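You operate a simulated robot arm through the tools that you are given. There is no shell and no other tool.

The job below is to be done with a simulated robot arm. You get a single attempt, and the scene is never put back.

Task
Tighten both outer knobs into the green, then wipe off the glue that beads out.
Fine: wet the sponge in the dish, put it back; leave the middle knob. What is to be rubbed or washed off counts as gone when no trace of it is left.

It is judged by the outcome, as a careful person would: the job done as asked, and still so three seconds after it is handed in. It fails if anything else is knocked over, pushed out of place, dropped, spilled or broken.

Robot
A 7-joint arm with a two-finger parallel gripper, fixed in place. Base frame: the origin is at the foot of the arm, x ahead of it, y to its left, z up; the work surface is at about z = 0.86. Units: m, degrees, N and s.
Its first joint turns from -149.0 to 149.0 degrees. Payload 3.43 kg.
The TCP is the grasp point between the finger pads, 0.03 m short of the fingertips. In the tool frame z runs along the fingers and y along their closing line. Largest opening 0.094 m; finger width 0.028, thickness 0.01; the body of the gripper, 0.05 by 0.096 m, starts 0.055 m behind the TCP.
Orientation is that of the tool frame in the base frame, as a unit quaternion [x, y, z, w]. With the fingers straight down and closing along the base's y, the tool's x points along the base's -x, its y along +y and its z along -z.

Tools
- The arm moves only by the tool jog_arm. Its arguments are lists of equal length, an entry for each row: "rotation": the turn, a rotation vector about the base's x, y, z in degrees, a list of three; "dp": the shift along the base's x, y, z in m, a list of three; "jaw": the gripper command, from -1 (fully open) to 1 (shut), values between in proportion. In form: {"rotation": [[wx, wy, wz], ...], "dp": [[x, y, z], ...], "jaw": [jaw, ...]}. A call has 1 to 20 rows; each row shifts and turns the commanded pose from where the row before left it. Each row takes 0.2 s and may step no farther than 0.05 m and 8.6 degrees from the row before; otherwise, or with a gripper value out of range, the whole call is refused. Where a pose cannot be reached the arm comes as near as it can. A force on the tool above 40 N (or 10 N above the force at the start of the call, whichever is more), or a blocked arm, ends the call early, and 0.2 s more pass. Each finger travels about 0.045 m/s and halts on what it meets, pressing with about 22 N; the grip force reading is that of the motor and also rises with nothing between the fingers. The clock runs only during rows and for 0.2 s after the last one: add rows that do not move to give the fingers time. The reply holds the time, the measured pose of the TCP, the force on the tool along the base axes, the opening and the grip force, in the units named above and with some noise, with the torque about the TCP (base axes, N m) and any sound that the robot's microphone picked up, and new pictures: "show" is both (left out), scene, wrist or none.
- Cameras (640 x 400 px; columns grow to the right, rows downward): "scene" is fixed at [0.4016, -0.6506, 1.6174]; the picture's right is [-0.90, -0.43, 0.00], its down [-0.41, 0.85, -0.33] and it looks along [0.14, -0.30, -0.94] (base axes); focal length 259 px, centre (320, 200). "wrist" rides on the gripper at [0.076, 0.014, -0.102] in the tool frame; the picture's right is [-0.18, 0.98, 0.00], its down [-0.75, -0.14, -0.64] and it looks along [-0.63, -0.12, 0.77] (tool axes); focal length 243 px, centre (320, 200). There is no depth. A picture from a camera that has moved, and an enlarged one, comes with that camera's place and axes in the base frame and with its lens.
- inspect(camera, box): a new picture of the part [left, top, right, bottom] of that camera's present view, enlarged. It takes no simulated time.
- close_job(): hands the job in; it is judged then, once.

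Nothing tells you positions but the pictures and the camera data. Unless the task says otherwise, let go and move clear before handing in.

The tools are called after "Call:" as name(argument=value, ...) on one line, values as JSON. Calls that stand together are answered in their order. jog_arm: Moves the arm, as the interface text tells. Its arguments: {"type":"object","properties":{"rotation":{"type":"array","items":{"type":"array","items":{"type":"number"}}},"dp":{"type":"array","items":{"type":"array","items":{"type":"number"}}},"jaw":{"type":"array","items":{"type":"number"}},"show":{"type":"string","enum":["both","scene","wrist","none"]}},"required":["rotation","dp","jaw"]} The other tools are called the same way: inspect (camera, box) takes an enlarged picture of a part of a camera's view; close_job () hands the job in.

At the start:

```text
time_s: 0.0
ee_pos: [0.3209, -0.9343, 1.1896]
tool_rot: [0.0, 1.0, 0.001, 0.0]
ft_force: [-0.1, 0.6, -0.1]
ft_torque: [-0.02, 0.0, -0.01]
gripper_width: 0.094
gripper_force: 0.1
```

scene: 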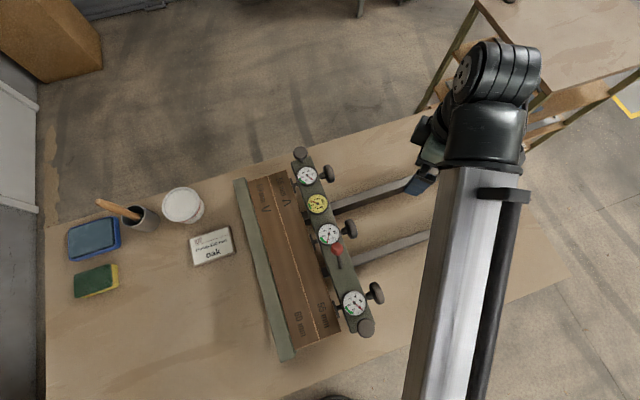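
wrist: 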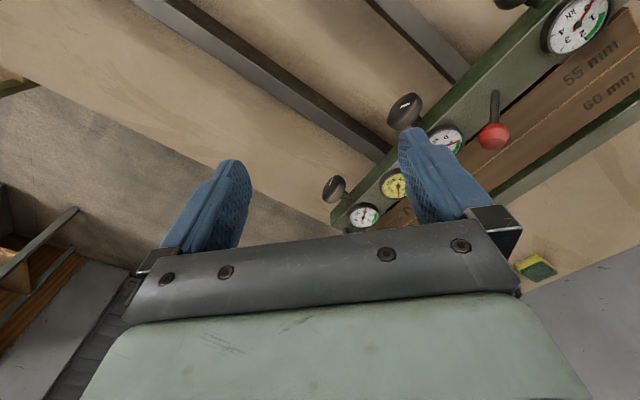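

I see a bench clamp with two glued boards, three knobs with white dials and one yellow dial, plus a sponge, a blue dish, a brush pot and a lid. I will look closer before moving.

Call:
inspect(camera="scene", box=[270, 140, 400, 240])

Call:
inspect(camera="scene", box=[270, 240, 400, 350])

Call:
inspect(camera="scene", box=[50, 180, 250, 310])

Call:
inspect(camera="wrist", box=[310, 0, 640, 280])

```text
4.00 times, centred on (335, 190) of scene
camera zoom: at [0.4016, -0.6506, 1.6174], right [-0.9, -0.43, 0.0], down [-0.41, 0.85, -0.33], along [0.14, -0.3, -0.94], focal length 1036 px, centre (260, 240)
```

zoom: 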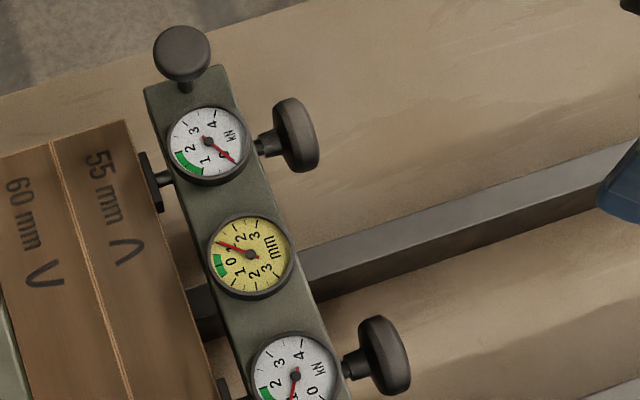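

```text
3.64 times, centred on (335, 295) of scene
camera zoom: at [0.4016, -0.6506, 1.6174], right [-0.9, -0.43, 0.0], down [-0.41, 0.85, -0.33], along [0.14, -0.3, -0.94], focal length 942 px, centre (266, -146)
```

zoom: 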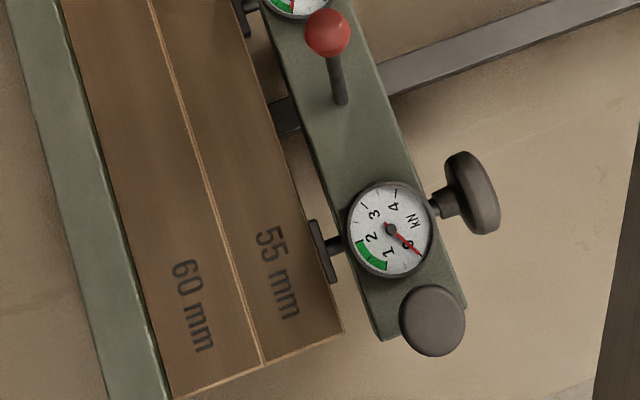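

```text
3.08 times, centred on (150, 245) of scene
camera zoom: at [0.4016, -0.6506, 1.6174], right [-0.9, -0.43, 0.0], down [-0.41, 0.85, -0.33], along [0.14, -0.3, -0.94], focal length 797 px, centre (843, 62)
```

zoom: 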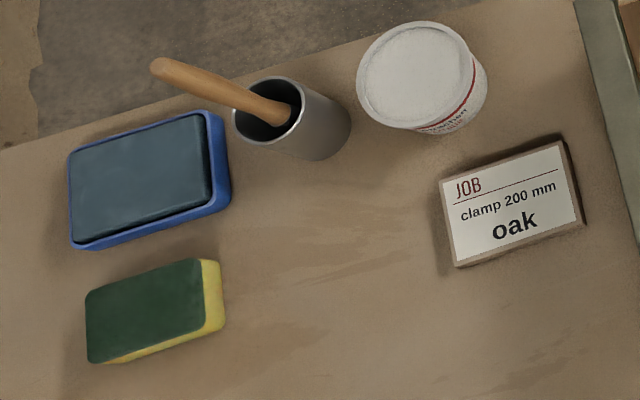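

```text
1.43 times, centred on (475, 140) of wrist
camera zoom: at [0.2433, -0.9198, 1.2919], right [0.18, 0.98, 0.0], down [0.75, -0.14, 0.64], along [0.63, -0.12, -0.77], focal length 347 px, centre (99, 286)
```

zoom: 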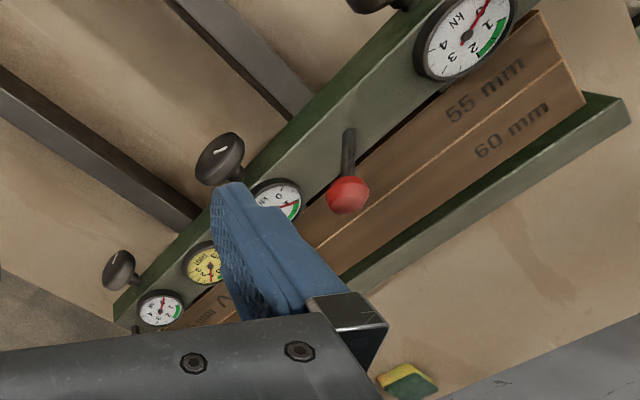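

The clamp bar runs at about 45° in the base frame. The three screw knobs sit on its outer side at roughly (0.27,-0.71), (0.40,-0.83) and (0.52,-0.95), at z≈0.93. The far knob is near the reach limit. I'll first turn the tool 45° about the vertical, still high up, to line up with the knobs and get a better view.

Call:
jog_arm(rotation=[[0, 0, 7.5], [0, 0, 7.5], [0, 0, 7.5], [0, 0, 7.5], [0, 0, 7.5], [0, 0, 7.5], [0, 0, 0]], dp=[[0, 0, 0], [0, 0, 0], [0, 0, 0], [0, 0, 0], [0, 0, 0], [0, 0, 0], [0, 0, 0]], jaw=[-1, -1, -1, -1, -1, -1, -1])

```text
time_s: 1.6
ee_pos: [0.3216, -0.9345, 1.1887]
tool_rot: [-0.383, 0.924, 0.0, 0.0]
ft_force: [-0.1, 0.2, -1.2]
ft_torque: [-0.01, 0.0, 0.02]
gripper_width: 0.094
gripper_force: 0.0
camera wrist: at [0.2556, -0.9778, 1.2919], right [-0.57, 0.82, 0.0], down [0.63, 0.43, 0.64], along [0.53, 0.36, -0.77], focal length 243 px, centre (320, 200)
```

scene: 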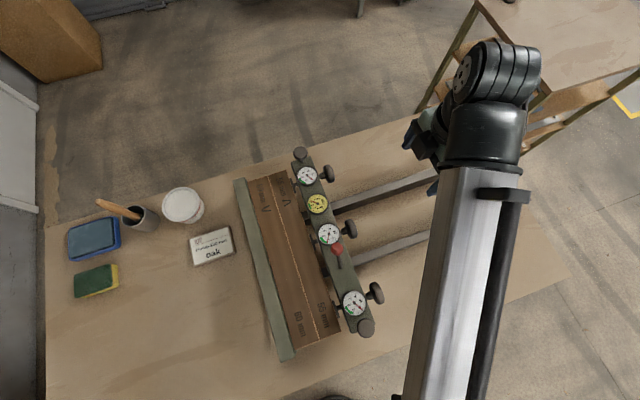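
wrist: 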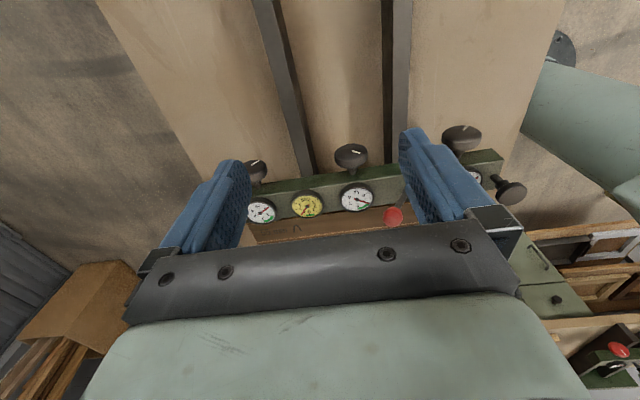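

The view is now square to the bar, with the knobs on the near side and plain end knobs at each end of the bar. I'll zoom in on the dials and knobs.

Call:
inspect(camera="wrist", box=[230, 130, 390, 230])

Call:
inspect(camera="wrist", box=[370, 110, 540, 220])

Call:
inspect(camera="scene", box=[320, 270, 400, 350])

Call:
inspect(camera="scene", box=[285, 140, 365, 190])

```text
4.00 times, centred on (310, 180) of wrist
camera zoom: at [0.2556, -0.9778, 1.2919], right [-0.57, 0.82, 0.0], down [0.63, 0.43, 0.64], along [0.53, 0.36, -0.77], focal length 970 px, centre (360, 280)
```

zoom: 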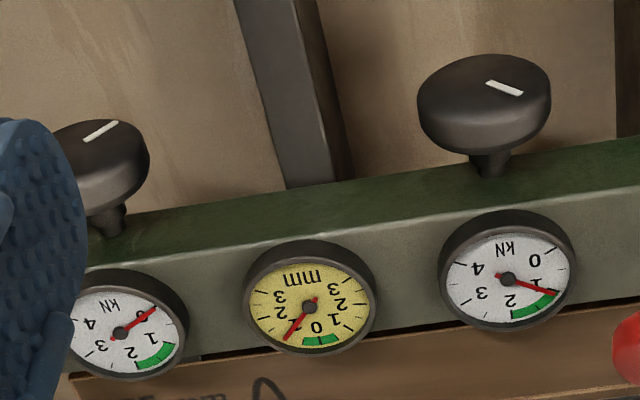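

```text
3.64 times, centred on (455, 165) of wrist
camera zoom: at [0.2556, -0.9778, 1.2919], right [-0.57, 0.82, 0.0], down [0.63, 0.43, 0.64], along [0.53, 0.36, -0.77], focal length 882 px, centre (-171, 327)
```

zoom: 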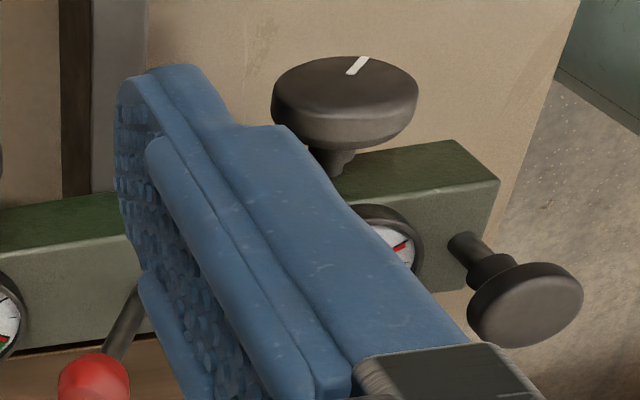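

```text
5.00 times, centred on (360, 310) of scene
camera zoom: at [0.4016, -0.6506, 1.6174], right [-0.9, -0.43, 0.0], down [-0.41, 0.85, -0.33], along [0.14, -0.3, -0.94], focal length 1295 px, centre (120, -350)
```

zoom: 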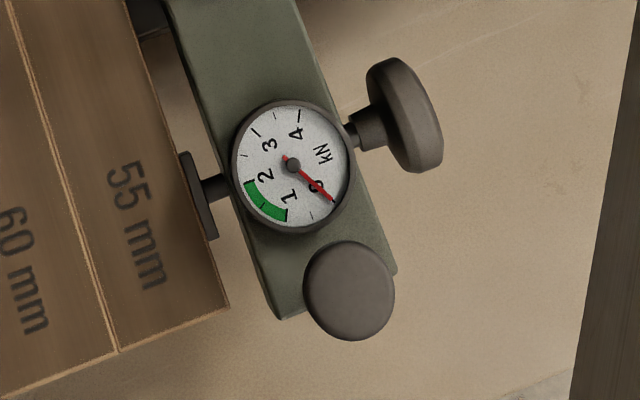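

```text
8.00 times, centred on (325, 165) of scene
camera zoom: at [0.4016, -0.6506, 1.6174], right [-0.9, -0.43, 0.0], down [-0.41, 0.85, -0.33], along [0.14, -0.3, -0.94], focal length 2072 px, centre (280, 480)
```

zoom: 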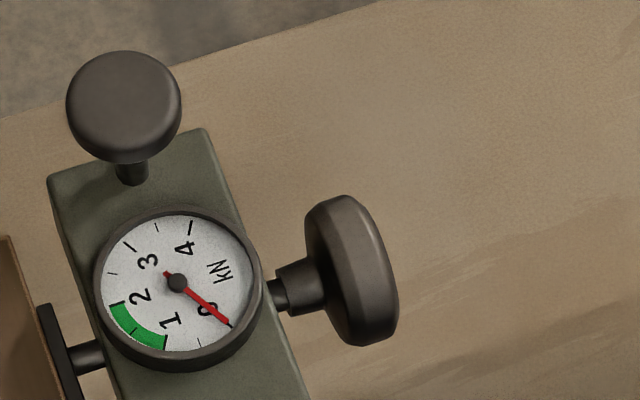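

Each side knob carries a white mark. The outer dials both read about 0 kN, and the green band runs from about 1 to 2 kN. I'll go high over the near outer knob to measure where it is.

Call:
jog_arm(rotation=[[0, 0, 0], [0, 0, 0], [0, 0, 0], [0, 0, 0], [0, 0, 0], [0, 0, 0], [0, 0, 0]], dp=[[-0.008, 0.038, 0], [-0.008, 0.038, 0], [-0.008, 0.038, -0.02], [-0.008, 0.038, -0.02], [-0.008, 0.038, -0.02], [-0.008, 0.0395, -0.02], [0, 0, 0]], jaw=[-1, -1, -1, -1, -1, -1, -1])

```text
time_s: 3.2
ee_pos: [0.2726, -0.7059, 1.1071]
tool_rot: [-0.383, 0.924, 0.0, 0.0]
ft_force: [-0.1, -0.3, -0.3]
ft_torque: [-0.01, 0.01, 0.02]
gripper_width: 0.0942
gripper_force: 0.0
camera wrist: at [0.2081, -0.7491, 1.2105], right [-0.56, 0.83, 0.0], down [0.63, 0.43, 0.64], along [0.53, 0.36, -0.77], focal length 243 px, centre (320, 200)
```

scene: 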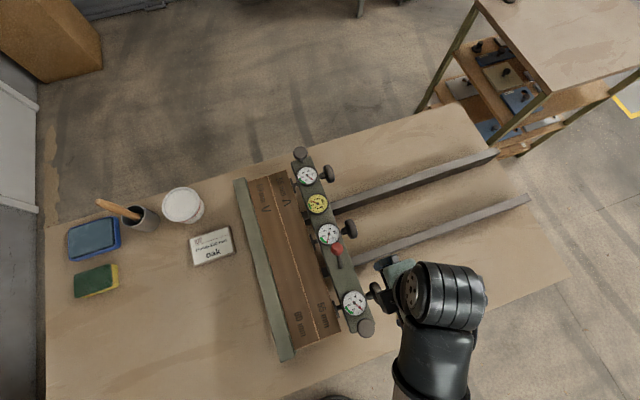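
wrist: 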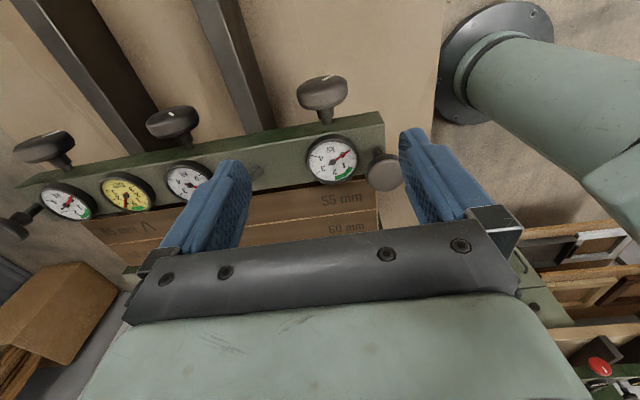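

The near knob now shows ahead of the fingers in the wrist view. I'll zoom in to triangulate it.

Call:
inspect(camera="wrist", box=[260, 60, 420, 200])

Call:
inspect(camera="scene", box=[310, 250, 410, 340])

```text
2.86 times, centred on (340, 130) of wrist
camera zoom: at [0.2081, -0.7491, 1.2105], right [-0.56, 0.83, 0.0], down [0.63, 0.43, 0.64], along [0.53, 0.36, -0.77], focal length 693 px, centre (263, 400)
```

zoom: 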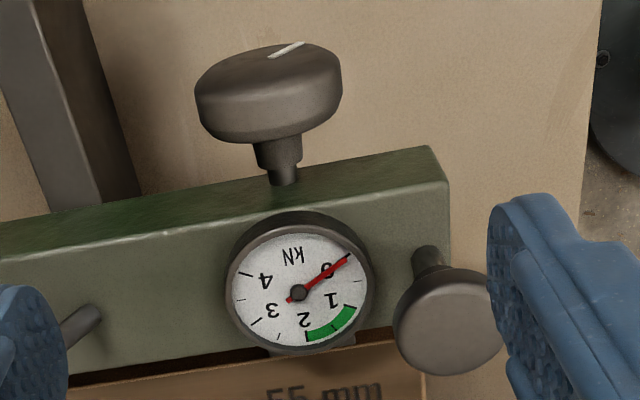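

```text
4.44 times, centred on (360, 295) of scene
camera zoom: at [0.4016, -0.6506, 1.6174], right [-0.9, -0.43, 0.0], down [-0.41, 0.85, -0.33], along [0.14, -0.3, -0.94], focal length 1151 px, centre (142, -222)
```

zoom: 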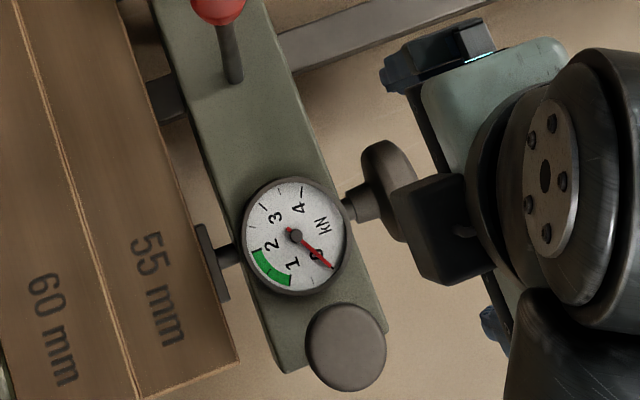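

A black box sticks out of the gripper on its bar-facing side. I need to know its size before going low, so I'll zoom in on it.

Call:
inspect(camera="scene", box=[370, 250, 450, 340])

```text
4.44 times, centred on (410, 295) of scene
camera zoom: at [0.4016, -0.6506, 1.6174], right [-0.9, -0.43, 0.0], down [-0.41, 0.85, -0.33], along [0.14, -0.3, -0.94], focal length 1151 px, centre (-80, -222)
```

zoom: 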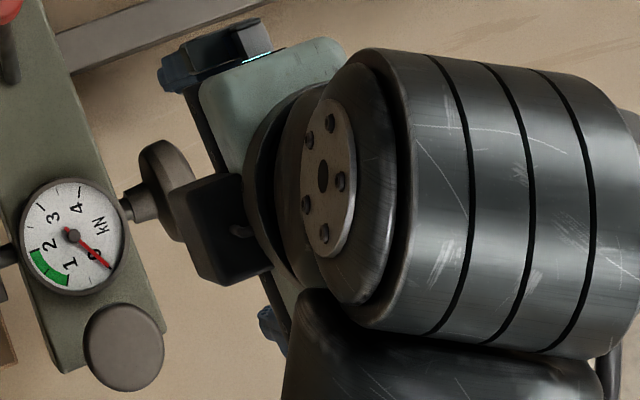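

The near knob is at about (0.273, -0.704, 0.936) with radius about 0.028. I'll lean the hand 30° away from the bar so the box clears, tilt it 45° outward, and back off to a point in line with the knob.

Call:
jog_arm(rotation=[[5.303, -5.303, 0], [5.303, -5.303, 0], [5.303, -5.303, 0], [5.303, -5.303, 0], [-5.303, -5.303, 0], [-5.303, -5.303, 0], [-5.303, -5.303, 0], [-5.303, -5.303, 0], [-5.303, -5.303, 0], [-5.303, -5.303, 0], [0, 0, 0], [0, 0, 0]], dp=[[-0.0094, 0.0011, 0], [-0.0094, 0.0011, 0], [-0.0094, 0.0011, 0], [-0.0094, 0.0011, 0], [-0.0094, 0.0011, 0], [-0.0094, 0.0011, 0], [-0.0094, 0.0011, 0], [-0.0094, 0.0011, 0], [-0.0094, 0.0011, -0.02], [-0.0094, 0.0011, -0.02], [0, 0, 0], [0, 0, 0]], jaw=[-0.7, -0.7, -0.7, -0.7, -0.7, -0.7, -0.7, -0.7, -0.7, -0.7, -0.7, -0.7])

```text
time_s: 5.8
ee_pos: [0.2253, -0.7147, 0.9727]
tool_rot: [-0.433, 0.786, -0.25, 0.363]
ft_force: [0.4, 0.0, 0.2]
ft_torque: [0.0, 0.0, 0.0]
gripper_width: 0.0799
gripper_force: 0.0
out of reach, approached as far as the arm can: row 2, 3, 4
camera wrist: at [0.1081, -0.7651, 0.9997], right [-0.42, 0.65, -0.63], down [-0.16, 0.63, 0.76], along [0.89, 0.42, -0.16], focal length 243 px, centre (320, 200)
```

scene: 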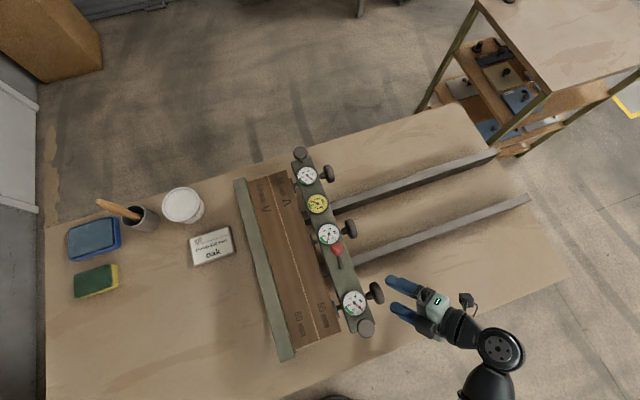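
wrist: 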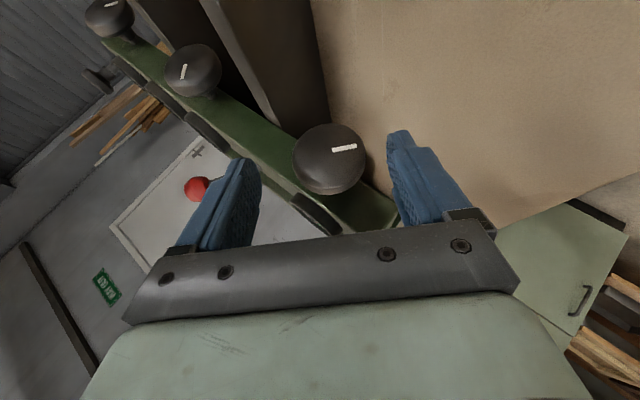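

The hand is at the planned orientation, though the arm ended lower than commanded. The knob sits between the fingers about 6 cm ahead. I'll align sideways, then advance along the tool axis until the knob is centred.

Call:
jog_arm(rotation=[[0, 0, 0], [0, 0, 0], [0, 0, 0], [0, 0, 0], [0, 0, 0], [0, 0, 0]], dp=[[0.0013, 0.0151, 0], [0, 0, 0], [0.0155, -0.0016, -0.012], [0.0156, -0.0015, -0.012], [0.0156, -0.0016, -0.012], [0, 0, 0]], jaw=[-0.7, -0.7, -0.7, -0.7, -0.7, -0.7])

```text
time_s: 7.2
ee_pos: [0.2732, -0.7032, 0.9362]
tool_rot: [-0.433, 0.787, -0.25, 0.362]
ft_force: [-0.2, -0.2, 0.8]
ft_torque: [0.01, -0.01, -0.04]
gripper_width: 0.0799
gripper_force: 0.2
camera wrist: at [0.1566, -0.7542, 0.9629], right [-0.42, 0.65, -0.63], down [-0.16, 0.63, 0.76], along [0.89, 0.42, -0.16], focal length 243 px, centre (320, 200)
```

scene: 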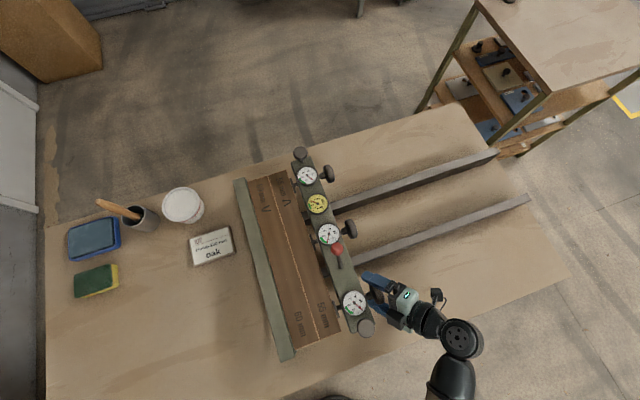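
wrist: 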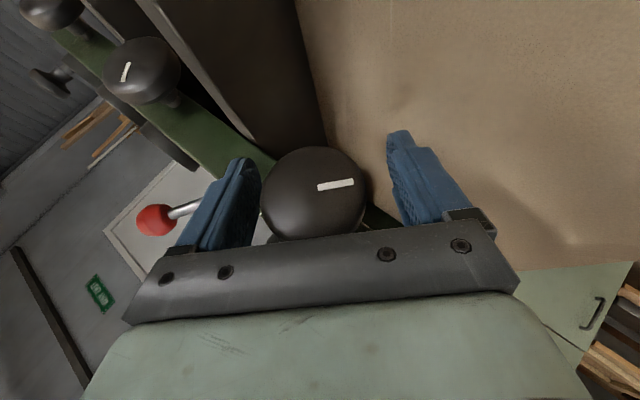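

The TCP is now on the knob centre with both fingers clear. I'll check the finger clearances before closing.

Call:
inspect(camera="scene", box=[330, 260, 430, 330])

Call:
inspect(camera="wrist", box=[180, 110, 480, 260])

```text
5.71 times, centred on (380, 295) of scene
camera zoom: at [0.4016, -0.6506, 1.6174], right [-0.9, -0.43, 0.0], down [-0.41, 0.85, -0.33], along [0.14, -0.3, -0.94], focal length 1480 px, centre (-23, -343)
```

zoom: 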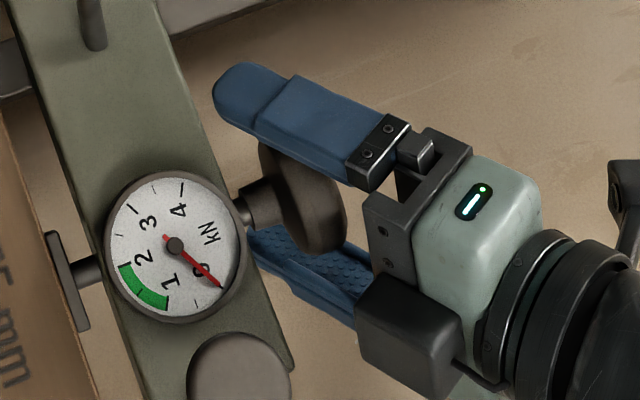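

```text
2.13 times, centred on (330, 185) of wrist
camera zoom: at [0.1566, -0.7542, 0.9629], right [-0.42, 0.65, -0.63], down [-0.16, 0.63, 0.76], along [0.89, 0.42, -0.16], focal length 518 px, centre (299, 232)
```

zoom: 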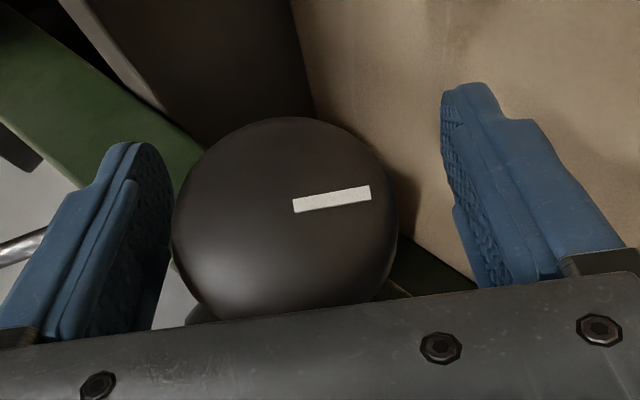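

The fingers straddle the knob cleanly. I'll close on it.

Call:
jog_arm(rotation=[[0, 0, 0], [0, 0, 0], [0, 0, 0], [0, 0, 0], [0, 0, 0]], dp=[[0, 0, 0], [0, 0, 0], [0, 0, 0], [0, 0, 0], [0, 0, 0]], jaw=[0, 1, 1, 1, 1], show="both")

```text
time_s: 8.2
ee_pos: [0.2756, -0.706, 0.9382]
tool_rot: [-0.434, 0.785, -0.253, 0.363]
ft_force: [4.0, 1.7, 1.1]
ft_torque: [-0.31, 0.32, -0.4]
gripper_width: 0.0536
gripper_force: 45.2
stopped in row 5: the force on the tool passed its limit at 41 N (the readings are from after the stop); the commanded pose is now the measured one
camera wrist: at [0.1581, -0.7557, 0.9649], right [-0.42, 0.65, -0.64], down [-0.17, 0.63, 0.76], along [0.89, 0.42, -0.16], focal length 243 px, centre (320, 200)
```

scene: 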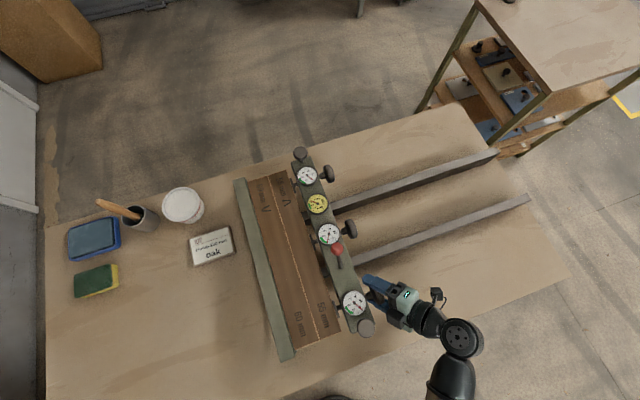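
wrist: 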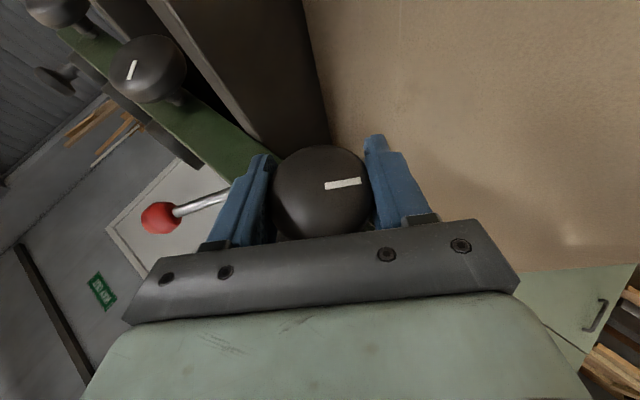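

The knob is gripped at 5.4 cm. I'll turn it about 16° in the tightening direction and watch the dial.

Call:
jog_arm(rotation=[[5.657, 5.657, 0], [5.657, 5.657, 0], [0, 0, 0]], dp=[[0, 0, 0], [0, 0, 0], [0, 0, 0]], jaw=[1, 1, 1], show="wrist")

Call:
inspect(camera="scene", box=[325, 265, 405, 335])

```text
time_s: 9.0
ee_pos: [0.2741, -0.7052, 0.938]
tool_rot: [-0.417, 0.839, -0.128, 0.325]
ft_force: [-3.4, 11.0, -12.2]
ft_torque: [0.06, -0.16, 0.1]
gripper_width: 0.0535
gripper_force: 44.6
camera wrist: at [0.1636, -0.7613, 0.976], right [-0.52, 0.75, -0.4], down [0.0, 0.47, 0.88], along [0.85, 0.46, -0.24], focal length 243 px, centre (320, 200)
```

wrist: 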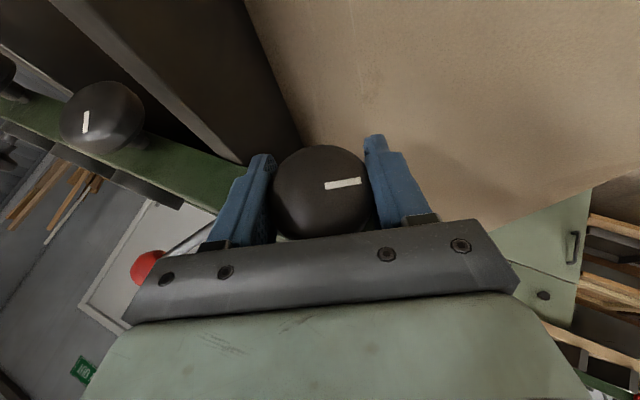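

```text
5.71 times, centred on (365, 300) of scene
camera zoom: at [0.4016, -0.6506, 1.6174], right [-0.9, -0.43, 0.0], down [-0.41, 0.85, -0.33], along [0.14, -0.3, -0.94], focal length 1480 px, centre (63, -371)
```

zoom: 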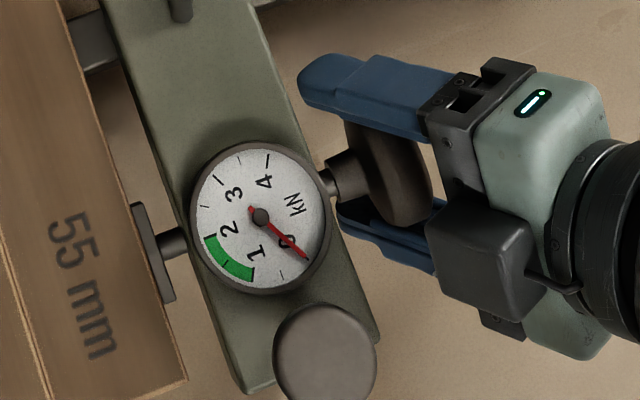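

The knob turns with the grip, as the mark stays fixed in the tool view, but the needle hasn't moved yet. I'll turn further, easing the centre slightly to relieve side load.

Call:
jog_arm(rotation=[[5.657, 5.657, 0], [5.657, 5.657, 0], [5.657, 5.657, 0], [0, 0, 0]], dp=[[-0.0014, 0.0014, -0.0007], [-0.0004, 0.0004, -0.0002], [-0.0004, 0.0004, -0.0002], [0, 0, 0]], jaw=[1, 1, 1, 1], show="wrist")

Call:
inspect(camera="scene", box=[325, 265, 405, 335])

```text
time_s: 10.0
ee_pos: [0.2727, -0.7046, 0.9385]
tool_rot: [-0.379, 0.887, 0.058, 0.256]
ft_force: [3.4, 7.9, -11.0]
ft_torque: [0.09, -0.06, 0.58]
gripper_width: 0.0533
gripper_force: 45.0
camera wrist: at [0.175, -0.7726, 0.9874], right [-0.58, 0.81, 0.0], down [0.27, 0.19, 0.94], along [0.77, 0.55, -0.34], focal length 243 px, centre (320, 200)
```

wrist: 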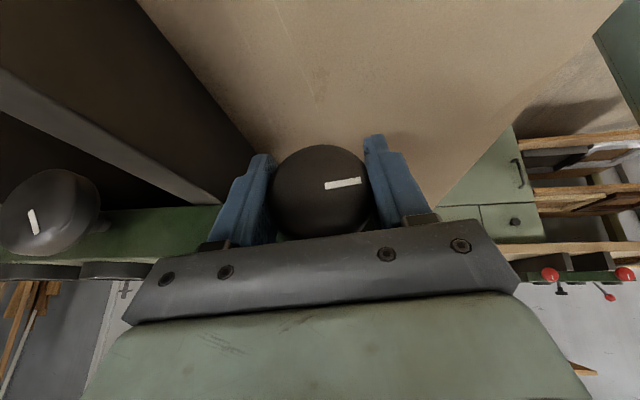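

```text
5.71 times, centred on (365, 300) of scene
camera zoom: at [0.4016, -0.6506, 1.6174], right [-0.9, -0.43, 0.0], down [-0.41, 0.85, -0.33], along [0.14, -0.3, -0.94], focal length 1480 px, centre (63, -371)
```

zoom: 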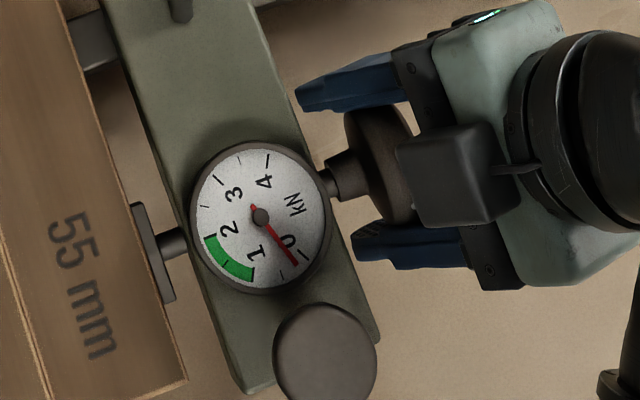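

Tightening works and the needle has lifted to about 0.2 kN. I'll continue the stroke.

Call:
jog_arm(rotation=[[5.657, 5.657, 0], [5.657, 5.657, 0], [5.657, 5.657, 0], [0, 0, 0]], dp=[[-0.0004, 0.0004, -0.0002], [-0.0003, 0.0003, 0], [-0.0003, 0.0003, 0], [0, 0, 0]], jaw=[1, 1, 1, 1], show="wrist")

Call:
inspect(camera="scene", box=[325, 265, 405, 335])

```text
time_s: 10.6
ee_pos: [0.2759, -0.6986, 0.9296]
tool_rot: [-0.356, 0.897, 0.14, 0.22]
ft_force: [-13.6, 10.9, 20.9]
ft_torque: [0.0, -0.33, 0.13]
gripper_width: 0.0534
gripper_force: 44.9
out of reach, approached as far as the arm can: row 2
stopped in row 2: the force on the tool passed its limit at 170 N (the readings are from after the stop); the commanded pose is now the measured one
camera wrist: at [0.1835, -0.7749, 0.9822], right [-0.57, 0.8, 0.18], down [0.4, 0.07, 0.91], along [0.72, 0.59, -0.36], focal length 243 px, centre (320, 200)
```

wrist: 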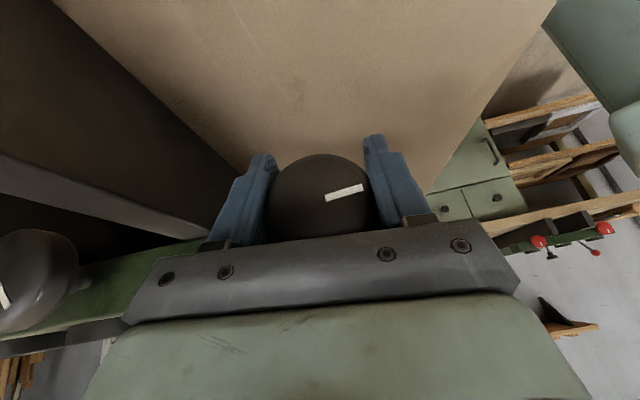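

```text
5.71 times, centred on (365, 300) of scene
camera zoom: at [0.4016, -0.6506, 1.6174], right [-0.9, -0.43, 0.0], down [-0.41, 0.85, -0.33], along [0.14, -0.3, -0.94], focal length 1480 px, centre (63, -371)
```

zoom: 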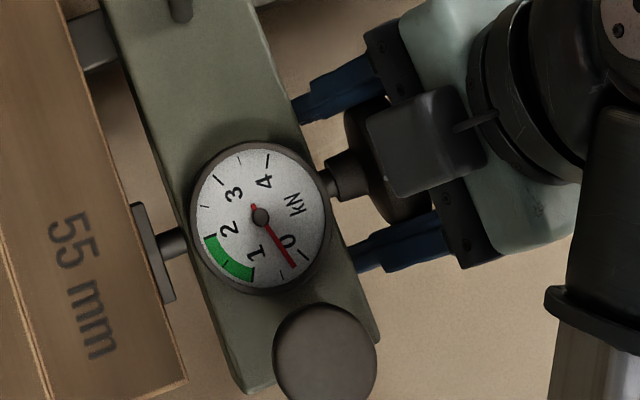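

The arm hit a joint limit at this tilt, so the usable stroke for this knob is from outward tilts down to vertical. I'll release, recentre on the knob at about (t 0.690, z 0.942), and swing back outward with the fingers open to start another stroke.

Call:
jog_arm(rotation=[[0, 0, 0], [0, 0, 0], [0, 0, 0], [-4.0, -4.0, 0], [-4.0, -4.0, 0]], dp=[[0, 0, 0], [0, 0, 0], [0, 0, 0], [-0.002, -0.003, 0.006], [-0.0015, -0.002, 0.006]], jaw=[-0.7, -0.7, -0.7, -0.7, -0.7])

Call:
inspect(camera="scene", box=[325, 265, 405, 335])

```text
time_s: 11.8
ee_pos: [0.2732, -0.7071, 0.9394]
tool_rot: [-0.378, 0.888, 0.051, 0.257]
ft_force: [0.0, -0.9, 0.5]
ft_torque: [0.0, 0.04, 0.0]
gripper_width: 0.0797
gripper_force: 0.0
camera wrist: at [0.1743, -0.7746, 0.9892], right [-0.58, 0.82, -0.01], down [0.27, 0.2, 0.94], along [0.77, 0.54, -0.34], focal length 243 px, centre (320, 200)
```

scene: 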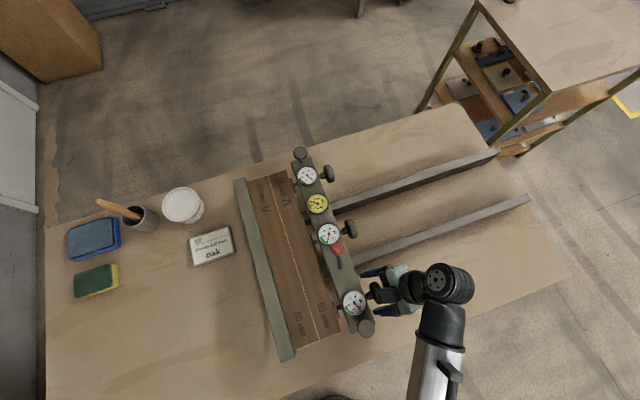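
wrist: 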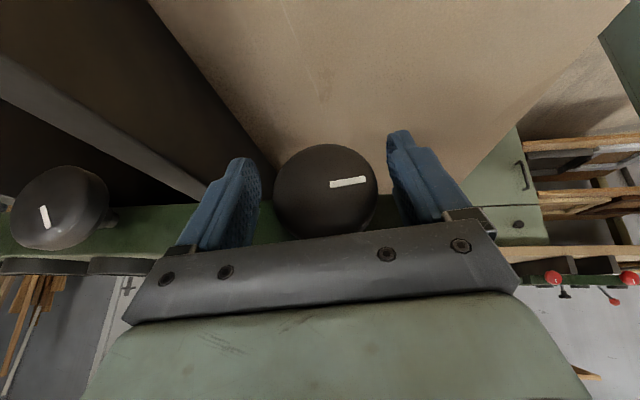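

```text
5.71 times, centred on (365, 300) of scene
camera zoom: at [0.4016, -0.6506, 1.6174], right [-0.9, -0.43, 0.0], down [-0.41, 0.85, -0.33], along [0.14, -0.3, -0.94], focal length 1480 px, centre (63, -371)
```

zoom: 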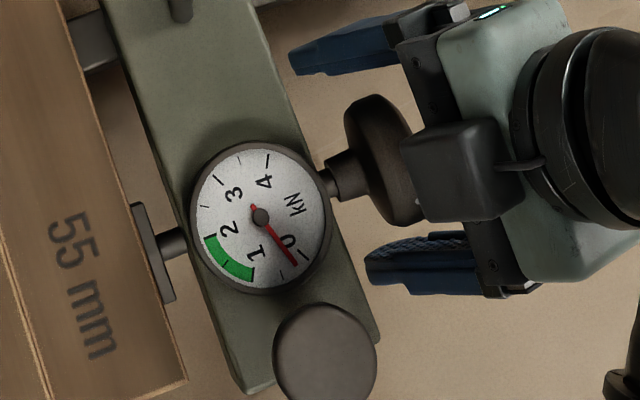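

The knob holds its setting. Now I'll swing outward 56° with the fingers open around the knob.

Call:
jog_arm(rotation=[[-5.657, -5.657, 0], [-5.657, -5.657, 0], [-5.657, -5.657, 0], [-5.657, -5.657, 0], [-5.657, -5.657, 0], [-5.657, -5.657, 0], [-5.657, -5.657, 0], [0, 0, 0]], dp=[[0, 0, 0], [0, 0, 0], [0, 0, 0], [0, 0, 0], [0, 0, 0], [0, 0, 0], [0, 0, 0], [0, 0, 0]], jaw=[-0.7, -0.7, -0.7, -0.7, -0.7, -0.7, -0.7, -0.7])

Call:
inspect(camera="scene", box=[325, 265, 425, 335])

```text
time_s: 13.6
ee_pos: [0.2729, -0.7076, 0.9395]
tool_rot: [-0.436, 0.715, -0.376, 0.397]
ft_force: [-0.3, -1.2, 0.5]
ft_torque: [-0.02, 0.01, -0.01]
gripper_width: 0.08
gripper_force: 0.0
camera wrist: at [0.152, -0.7523, 0.9507], right [-0.26, 0.5, -0.82], down [-0.3, 0.77, 0.56], along [0.92, 0.39, -0.05], focal length 243 px, centre (320, 200)
```

scene: 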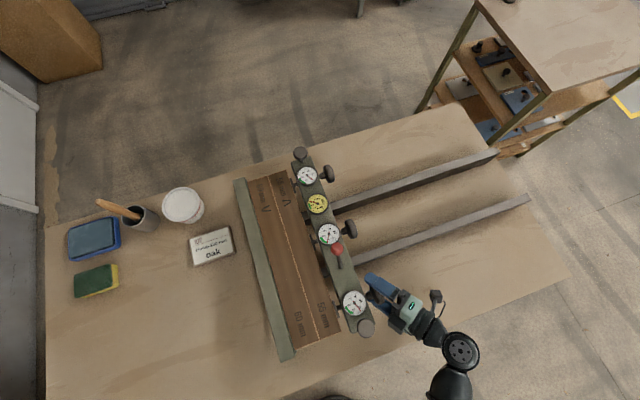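
wrist: 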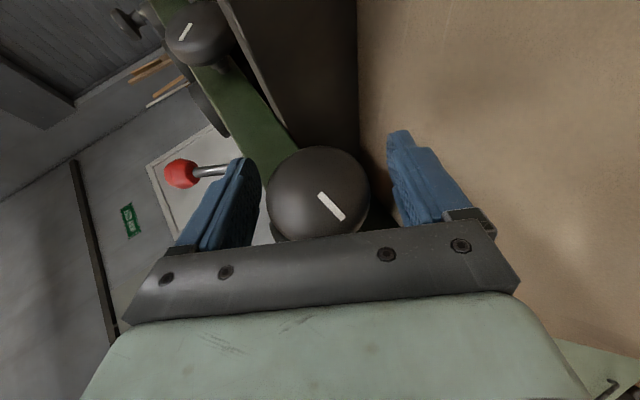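

```text
5.71 times, centred on (375, 300) of scene
camera zoom: at [0.4016, -0.6506, 1.6174], right [-0.9, -0.43, 0.0], down [-0.41, 0.85, -0.33], along [0.14, -0.3, -0.94], focal length 1480 px, centre (6, -371)
```

zoom: 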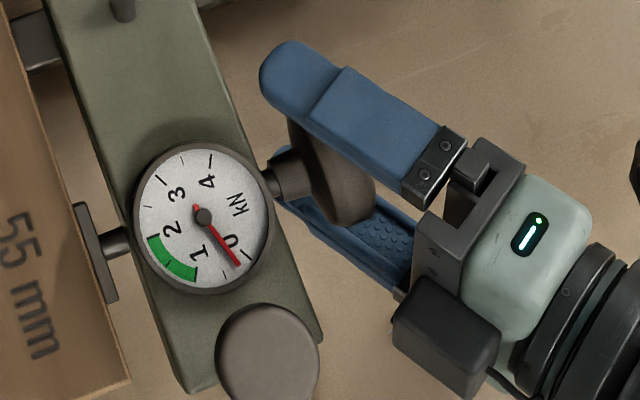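

Centring looks close, so I'll nudge the tool a few millimetres toward the knob axis, re-grip, and turn part of the stroke.

Call:
jog_arm(rotation=[[0, 0, 0], [0, 0, 0], [0, 0, 0], [0, 0, 0], [0, 0, 0]], dp=[[0, 0.0028, 0.003], [0, 0, 0], [0, 0, 0], [0, 0, 0], [0, 0, 0]], jaw=[-0.7, 0, 0.5, 1, 1], show="wrist")

```text
time_s: 14.8
ee_pos: [0.2721, -0.7043, 0.9424]
tool_rot: [-0.436, 0.716, -0.375, 0.395]
ft_force: [-3.7, -5.4, 0.3]
ft_torque: [-0.13, 0.09, -0.03]
gripper_width: 0.0539
gripper_force: 45.0
camera wrist: at [0.1514, -0.7497, 0.9536], right [-0.26, 0.5, -0.82], down [-0.3, 0.77, 0.56], along [0.92, 0.39, -0.06], focal length 243 px, centre (320, 200)
```

wrist: 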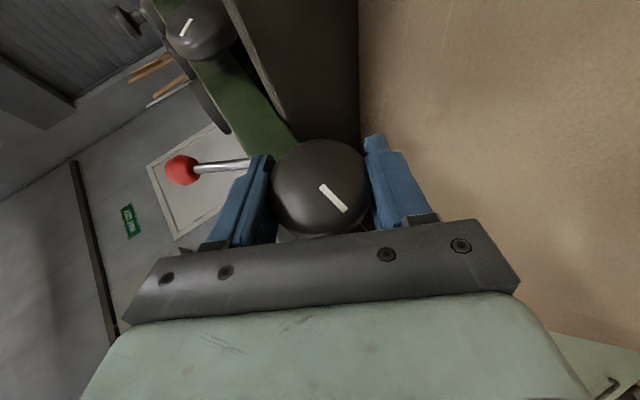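

Good low-force grip. Turning 32°.

Call:
jog_arm(rotation=[[5.657, 5.657, 0], [5.657, 5.657, 0], [5.657, 5.657, 0], [5.657, 5.657, 0], [0, 0, 0]], dp=[[0, 0, 0], [0, 0, 0], [0, 0, 0], [0, 0, 0], [0, 0, 0]], jaw=[1, 1, 1, 1, 1], show="none")

Call:
inspect(camera="scene", box=[325, 265, 405, 335])

```text
time_s: 15.9
ee_pos: [0.2717, -0.7041, 0.9425]
tool_rot: [-0.415, 0.838, -0.136, 0.327]
ft_force: [-14.2, -9.0, -5.2]
ft_torque: [-0.27, 0.26, 0.38]
gripper_width: 0.0536
gripper_force: 44.5
```

```text
5.71 times, centred on (365, 300) of scene
camera zoom: at [0.4016, -0.6506, 1.6174], right [-0.9, -0.43, 0.0], down [-0.41, 0.85, -0.33], along [0.14, -0.3, -0.94], focal length 1480 px, centre (63, -371)
```

zoom: 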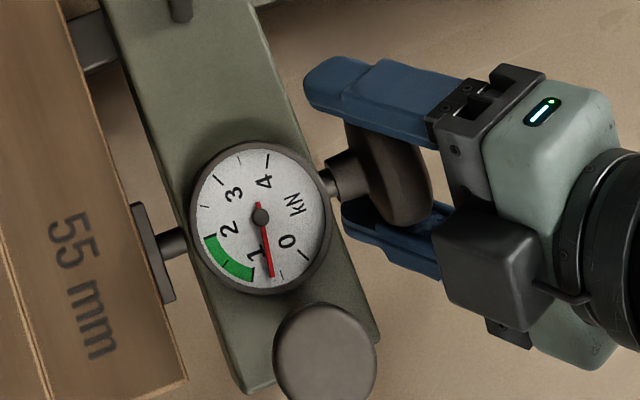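

The needle is at about 0.65 kN. I'll finish this stroke with 24° more.

Call:
jog_arm(rotation=[[5.657, 5.657, 0], [5.657, 5.657, 0], [5.657, 5.657, 0], [0, 0, 0]], dp=[[-0.0005, -0.0003, 0], [-0.0003, -0.0002, 0], [0, 0, 0], [0, 0, 0]], jaw=[1, 1, 1, 1], show="wrist")

Call:
inspect(camera="scene", box=[325, 265, 405, 335])

```text
time_s: 16.9
ee_pos: [0.2725, -0.7046, 0.9422]
tool_rot: [-0.378, 0.888, 0.053, 0.257]
ft_force: [-9.6, 0.0, -15.2]
ft_torque: [0.1, -0.08, 0.33]
gripper_width: 0.0535
gripper_force: 45.2
camera wrist: at [0.1733, -0.7722, 0.9918], right [-0.58, 0.82, -0.01], down [0.27, 0.2, 0.94], along [0.77, 0.54, -0.34], focal length 243 px, centre (320, 200)
```

wrist: 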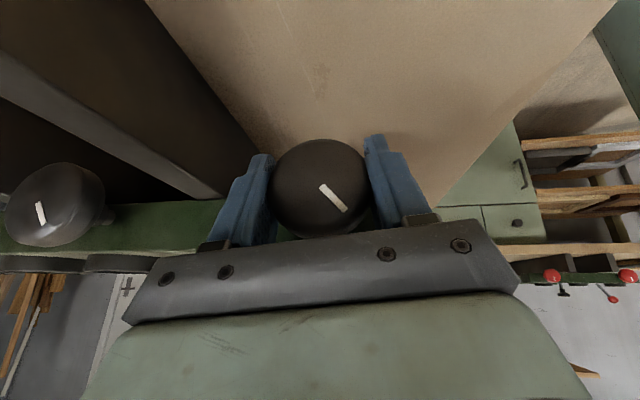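

```text
5.71 times, centred on (365, 300) of scene
camera zoom: at [0.4016, -0.6506, 1.6174], right [-0.9, -0.43, 0.0], down [-0.41, 0.85, -0.33], along [0.14, -0.3, -0.94], focal length 1480 px, centre (63, -371)
```

zoom: 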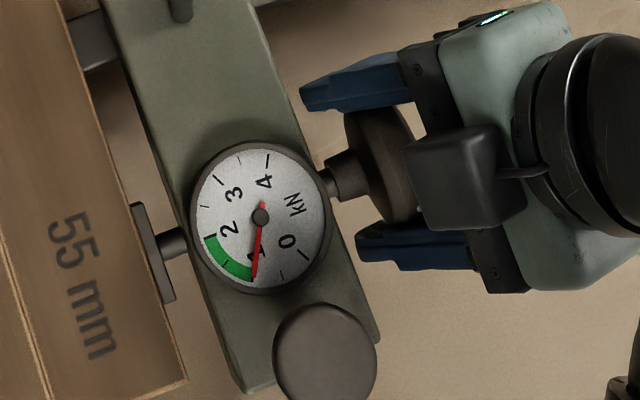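

The near dial is right at the lower edge of green. I'll check whether the other dials responded to it.

Call:
inspect(camera="scene", box=[290, 155, 360, 205])

Call:
inspect(camera="scene", box=[290, 195, 370, 255])

Call:
inspect(camera="scene", box=[240, 170, 350, 360])

```text
8.00 times, centred on (325, 180) of scene
camera zoom: at [0.4016, -0.6506, 1.6174], right [-0.9, -0.43, 0.0], down [-0.41, 0.85, -0.33], along [0.14, -0.3, -0.94], focal length 2072 px, centre (280, 360)
```

zoom: 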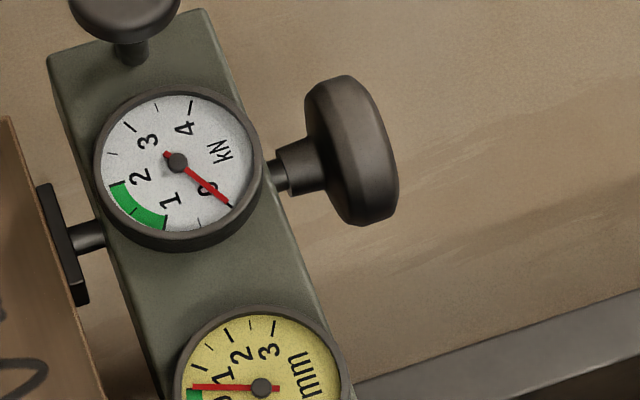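

```text
6.67 times, centred on (330, 225) of scene
camera zoom: at [0.4016, -0.6506, 1.6174], right [-0.9, -0.43, 0.0], down [-0.41, 0.85, -0.33], along [0.14, -0.3, -0.94], focal length 1726 px, centre (253, 33)
```

zoom: 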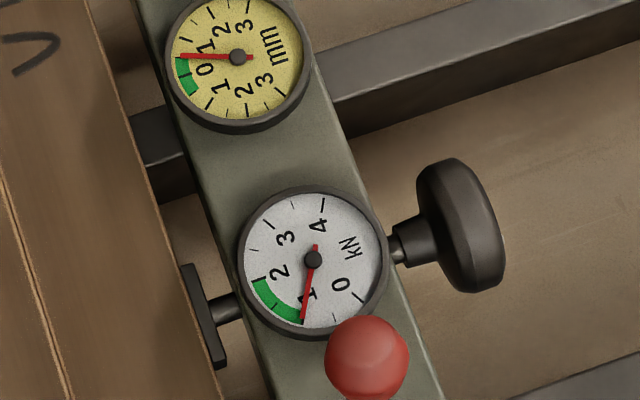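

```text
2.11 times, centred on (295, 265) of scene
camera zoom: at [0.4016, -0.6506, 1.6174], right [-0.9, -0.43, 0.0], down [-0.41, 0.85, -0.33], along [0.14, -0.3, -0.94], focal length 545 px, centre (373, 63)
```

zoom: 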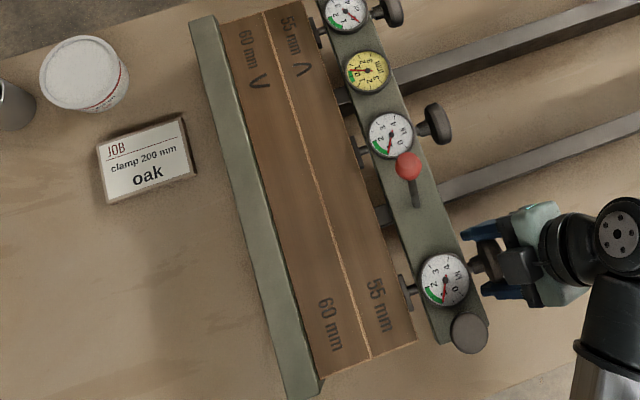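

The yellow gauge drifted toward its green and the middle dial is unchanged. I'll take another short stroke on the near knob: open, swing back 48° outward, re-grip.

Call:
jog_arm(rotation=[[0, 0, 0], [0, 0, 0], [0, 0, 0], [-5.657, -5.657, 0], [-5.657, -5.657, 0], [-5.657, -5.657, 0], [-5.657, -5.657, 0], [-5.657, -5.657, 0], [-5.657, -5.657, 0], [0, 0, 0], [0, 0, 0], [0, 0, 0], [0, 0, 0], [0, 0, 0]], dp=[[0, 0, 0], [0, 0, 0], [0, 0, 0], [0, 0, 0], [0, 0, 0], [0, 0, 0], [0, 0, 0], [0, 0, 0], [0, 0, 0], [0, 0, 0], [0, 0, 0], [0, 0, 0], [0, 0, 0], [0, 0, 0]], jaw=[-0.7, -0.7, -0.7, -0.7, -0.7, -0.7, -0.7, -0.7, -0.7, -0.7, 0, 0.5, 1, 1], show="wrist")

Call:
inspect(camera="scene", box=[325, 265, 405, 335])

```text
time_s: 19.9
ee_pos: [0.2721, -0.7039, 0.9423]
tool_rot: [-0.434, 0.752, -0.317, 0.381]
ft_force: [-1.2, 1.6, -4.1]
ft_torque: [-0.11, 0.08, 0.01]
gripper_width: 0.0536
gripper_force: 45.6
camera wrist: at [0.1525, -0.7512, 0.9608], right [-0.34, 0.58, -0.74], down [-0.24, 0.71, 0.66], along [0.91, 0.4, -0.11], focal length 243 px, centre (320, 200)
```

wrist: 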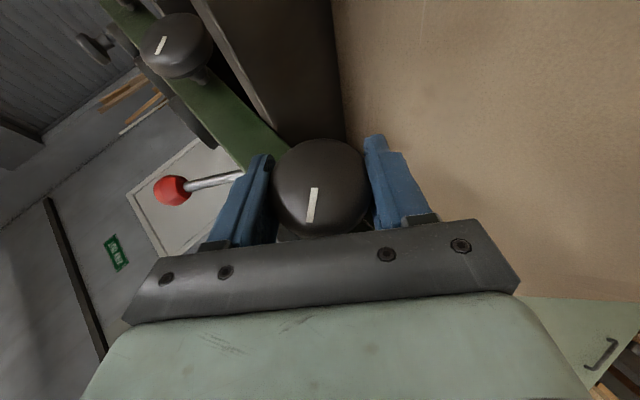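

```text
5.71 times, centred on (365, 300) of scene
camera zoom: at [0.4016, -0.6506, 1.6174], right [-0.9, -0.43, 0.0], down [-0.41, 0.85, -0.33], along [0.14, -0.3, -0.94], focal length 1480 px, centre (63, -371)
```

zoom: 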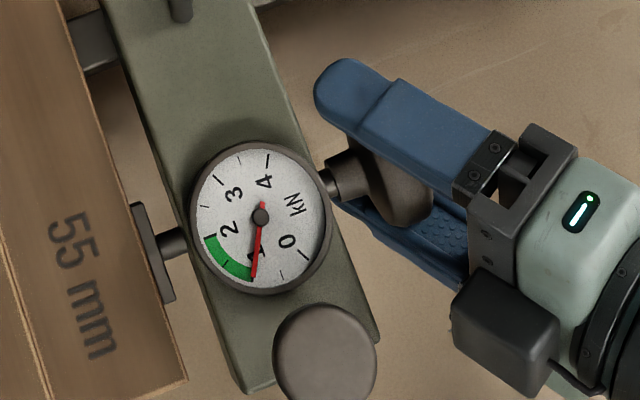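

Re-gripped with the needle still at about 1.0 kN. I'll turn 32° more, aiming for about 1.4 kN.

Call:
jog_arm(rotation=[[5.657, 5.657, 0], [5.657, 5.657, 0], [5.657, 5.657, 0], [5.657, 5.657, 0], [0, 0, 0]], dp=[[0, 0, 0], [-0.0003, -0.0002, 0], [-0.0003, -0.0002, 0], [0, 0, 0], [0, 0, 0]], jaw=[1, 1, 1, 1, 1], show="none")

Call:
inspect(camera="scene", box=[325, 265, 405, 335])

Call:
inspect(camera="scene", box=[290, 155, 370, 255])

```text
time_s: 21.1
ee_pos: [0.2712, -0.7038, 0.9417]
tool_rot: [-0.405, 0.859, -0.073, 0.304]
ft_force: [2.3, 4.6, -4.2]
ft_torque: [-0.14, 0.15, 0.35]
gripper_width: 0.0535
gripper_force: 45.4
```

```text
5.71 times, centred on (365, 300) of scene
camera zoom: at [0.4016, -0.6506, 1.6174], right [-0.9, -0.43, 0.0], down [-0.41, 0.85, -0.33], along [0.14, -0.3, -0.94], focal length 1480 px, centre (63, -371)
```

zoom: 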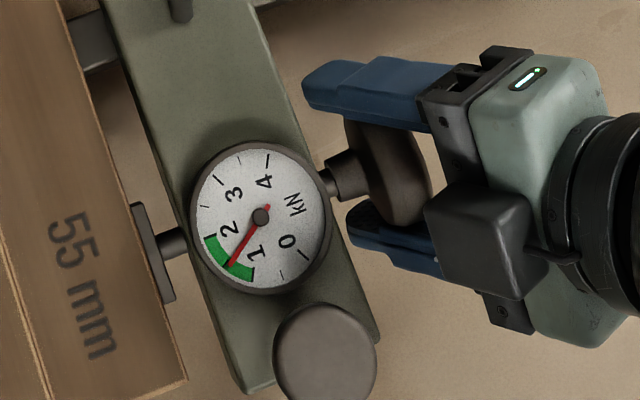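

```text
4.00 times, centred on (330, 205) of scene
camera zoom: at [0.4016, -0.6506, 1.6174], right [-0.9, -0.43, 0.0], down [-0.41, 0.85, -0.33], along [0.14, -0.3, -0.94], focal length 1036 px, centre (280, 180)
```

zoom: 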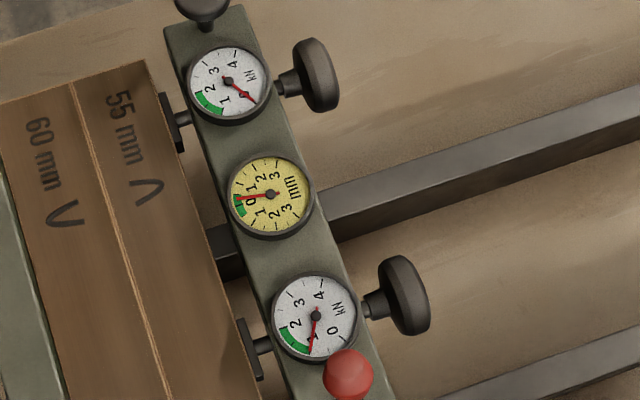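

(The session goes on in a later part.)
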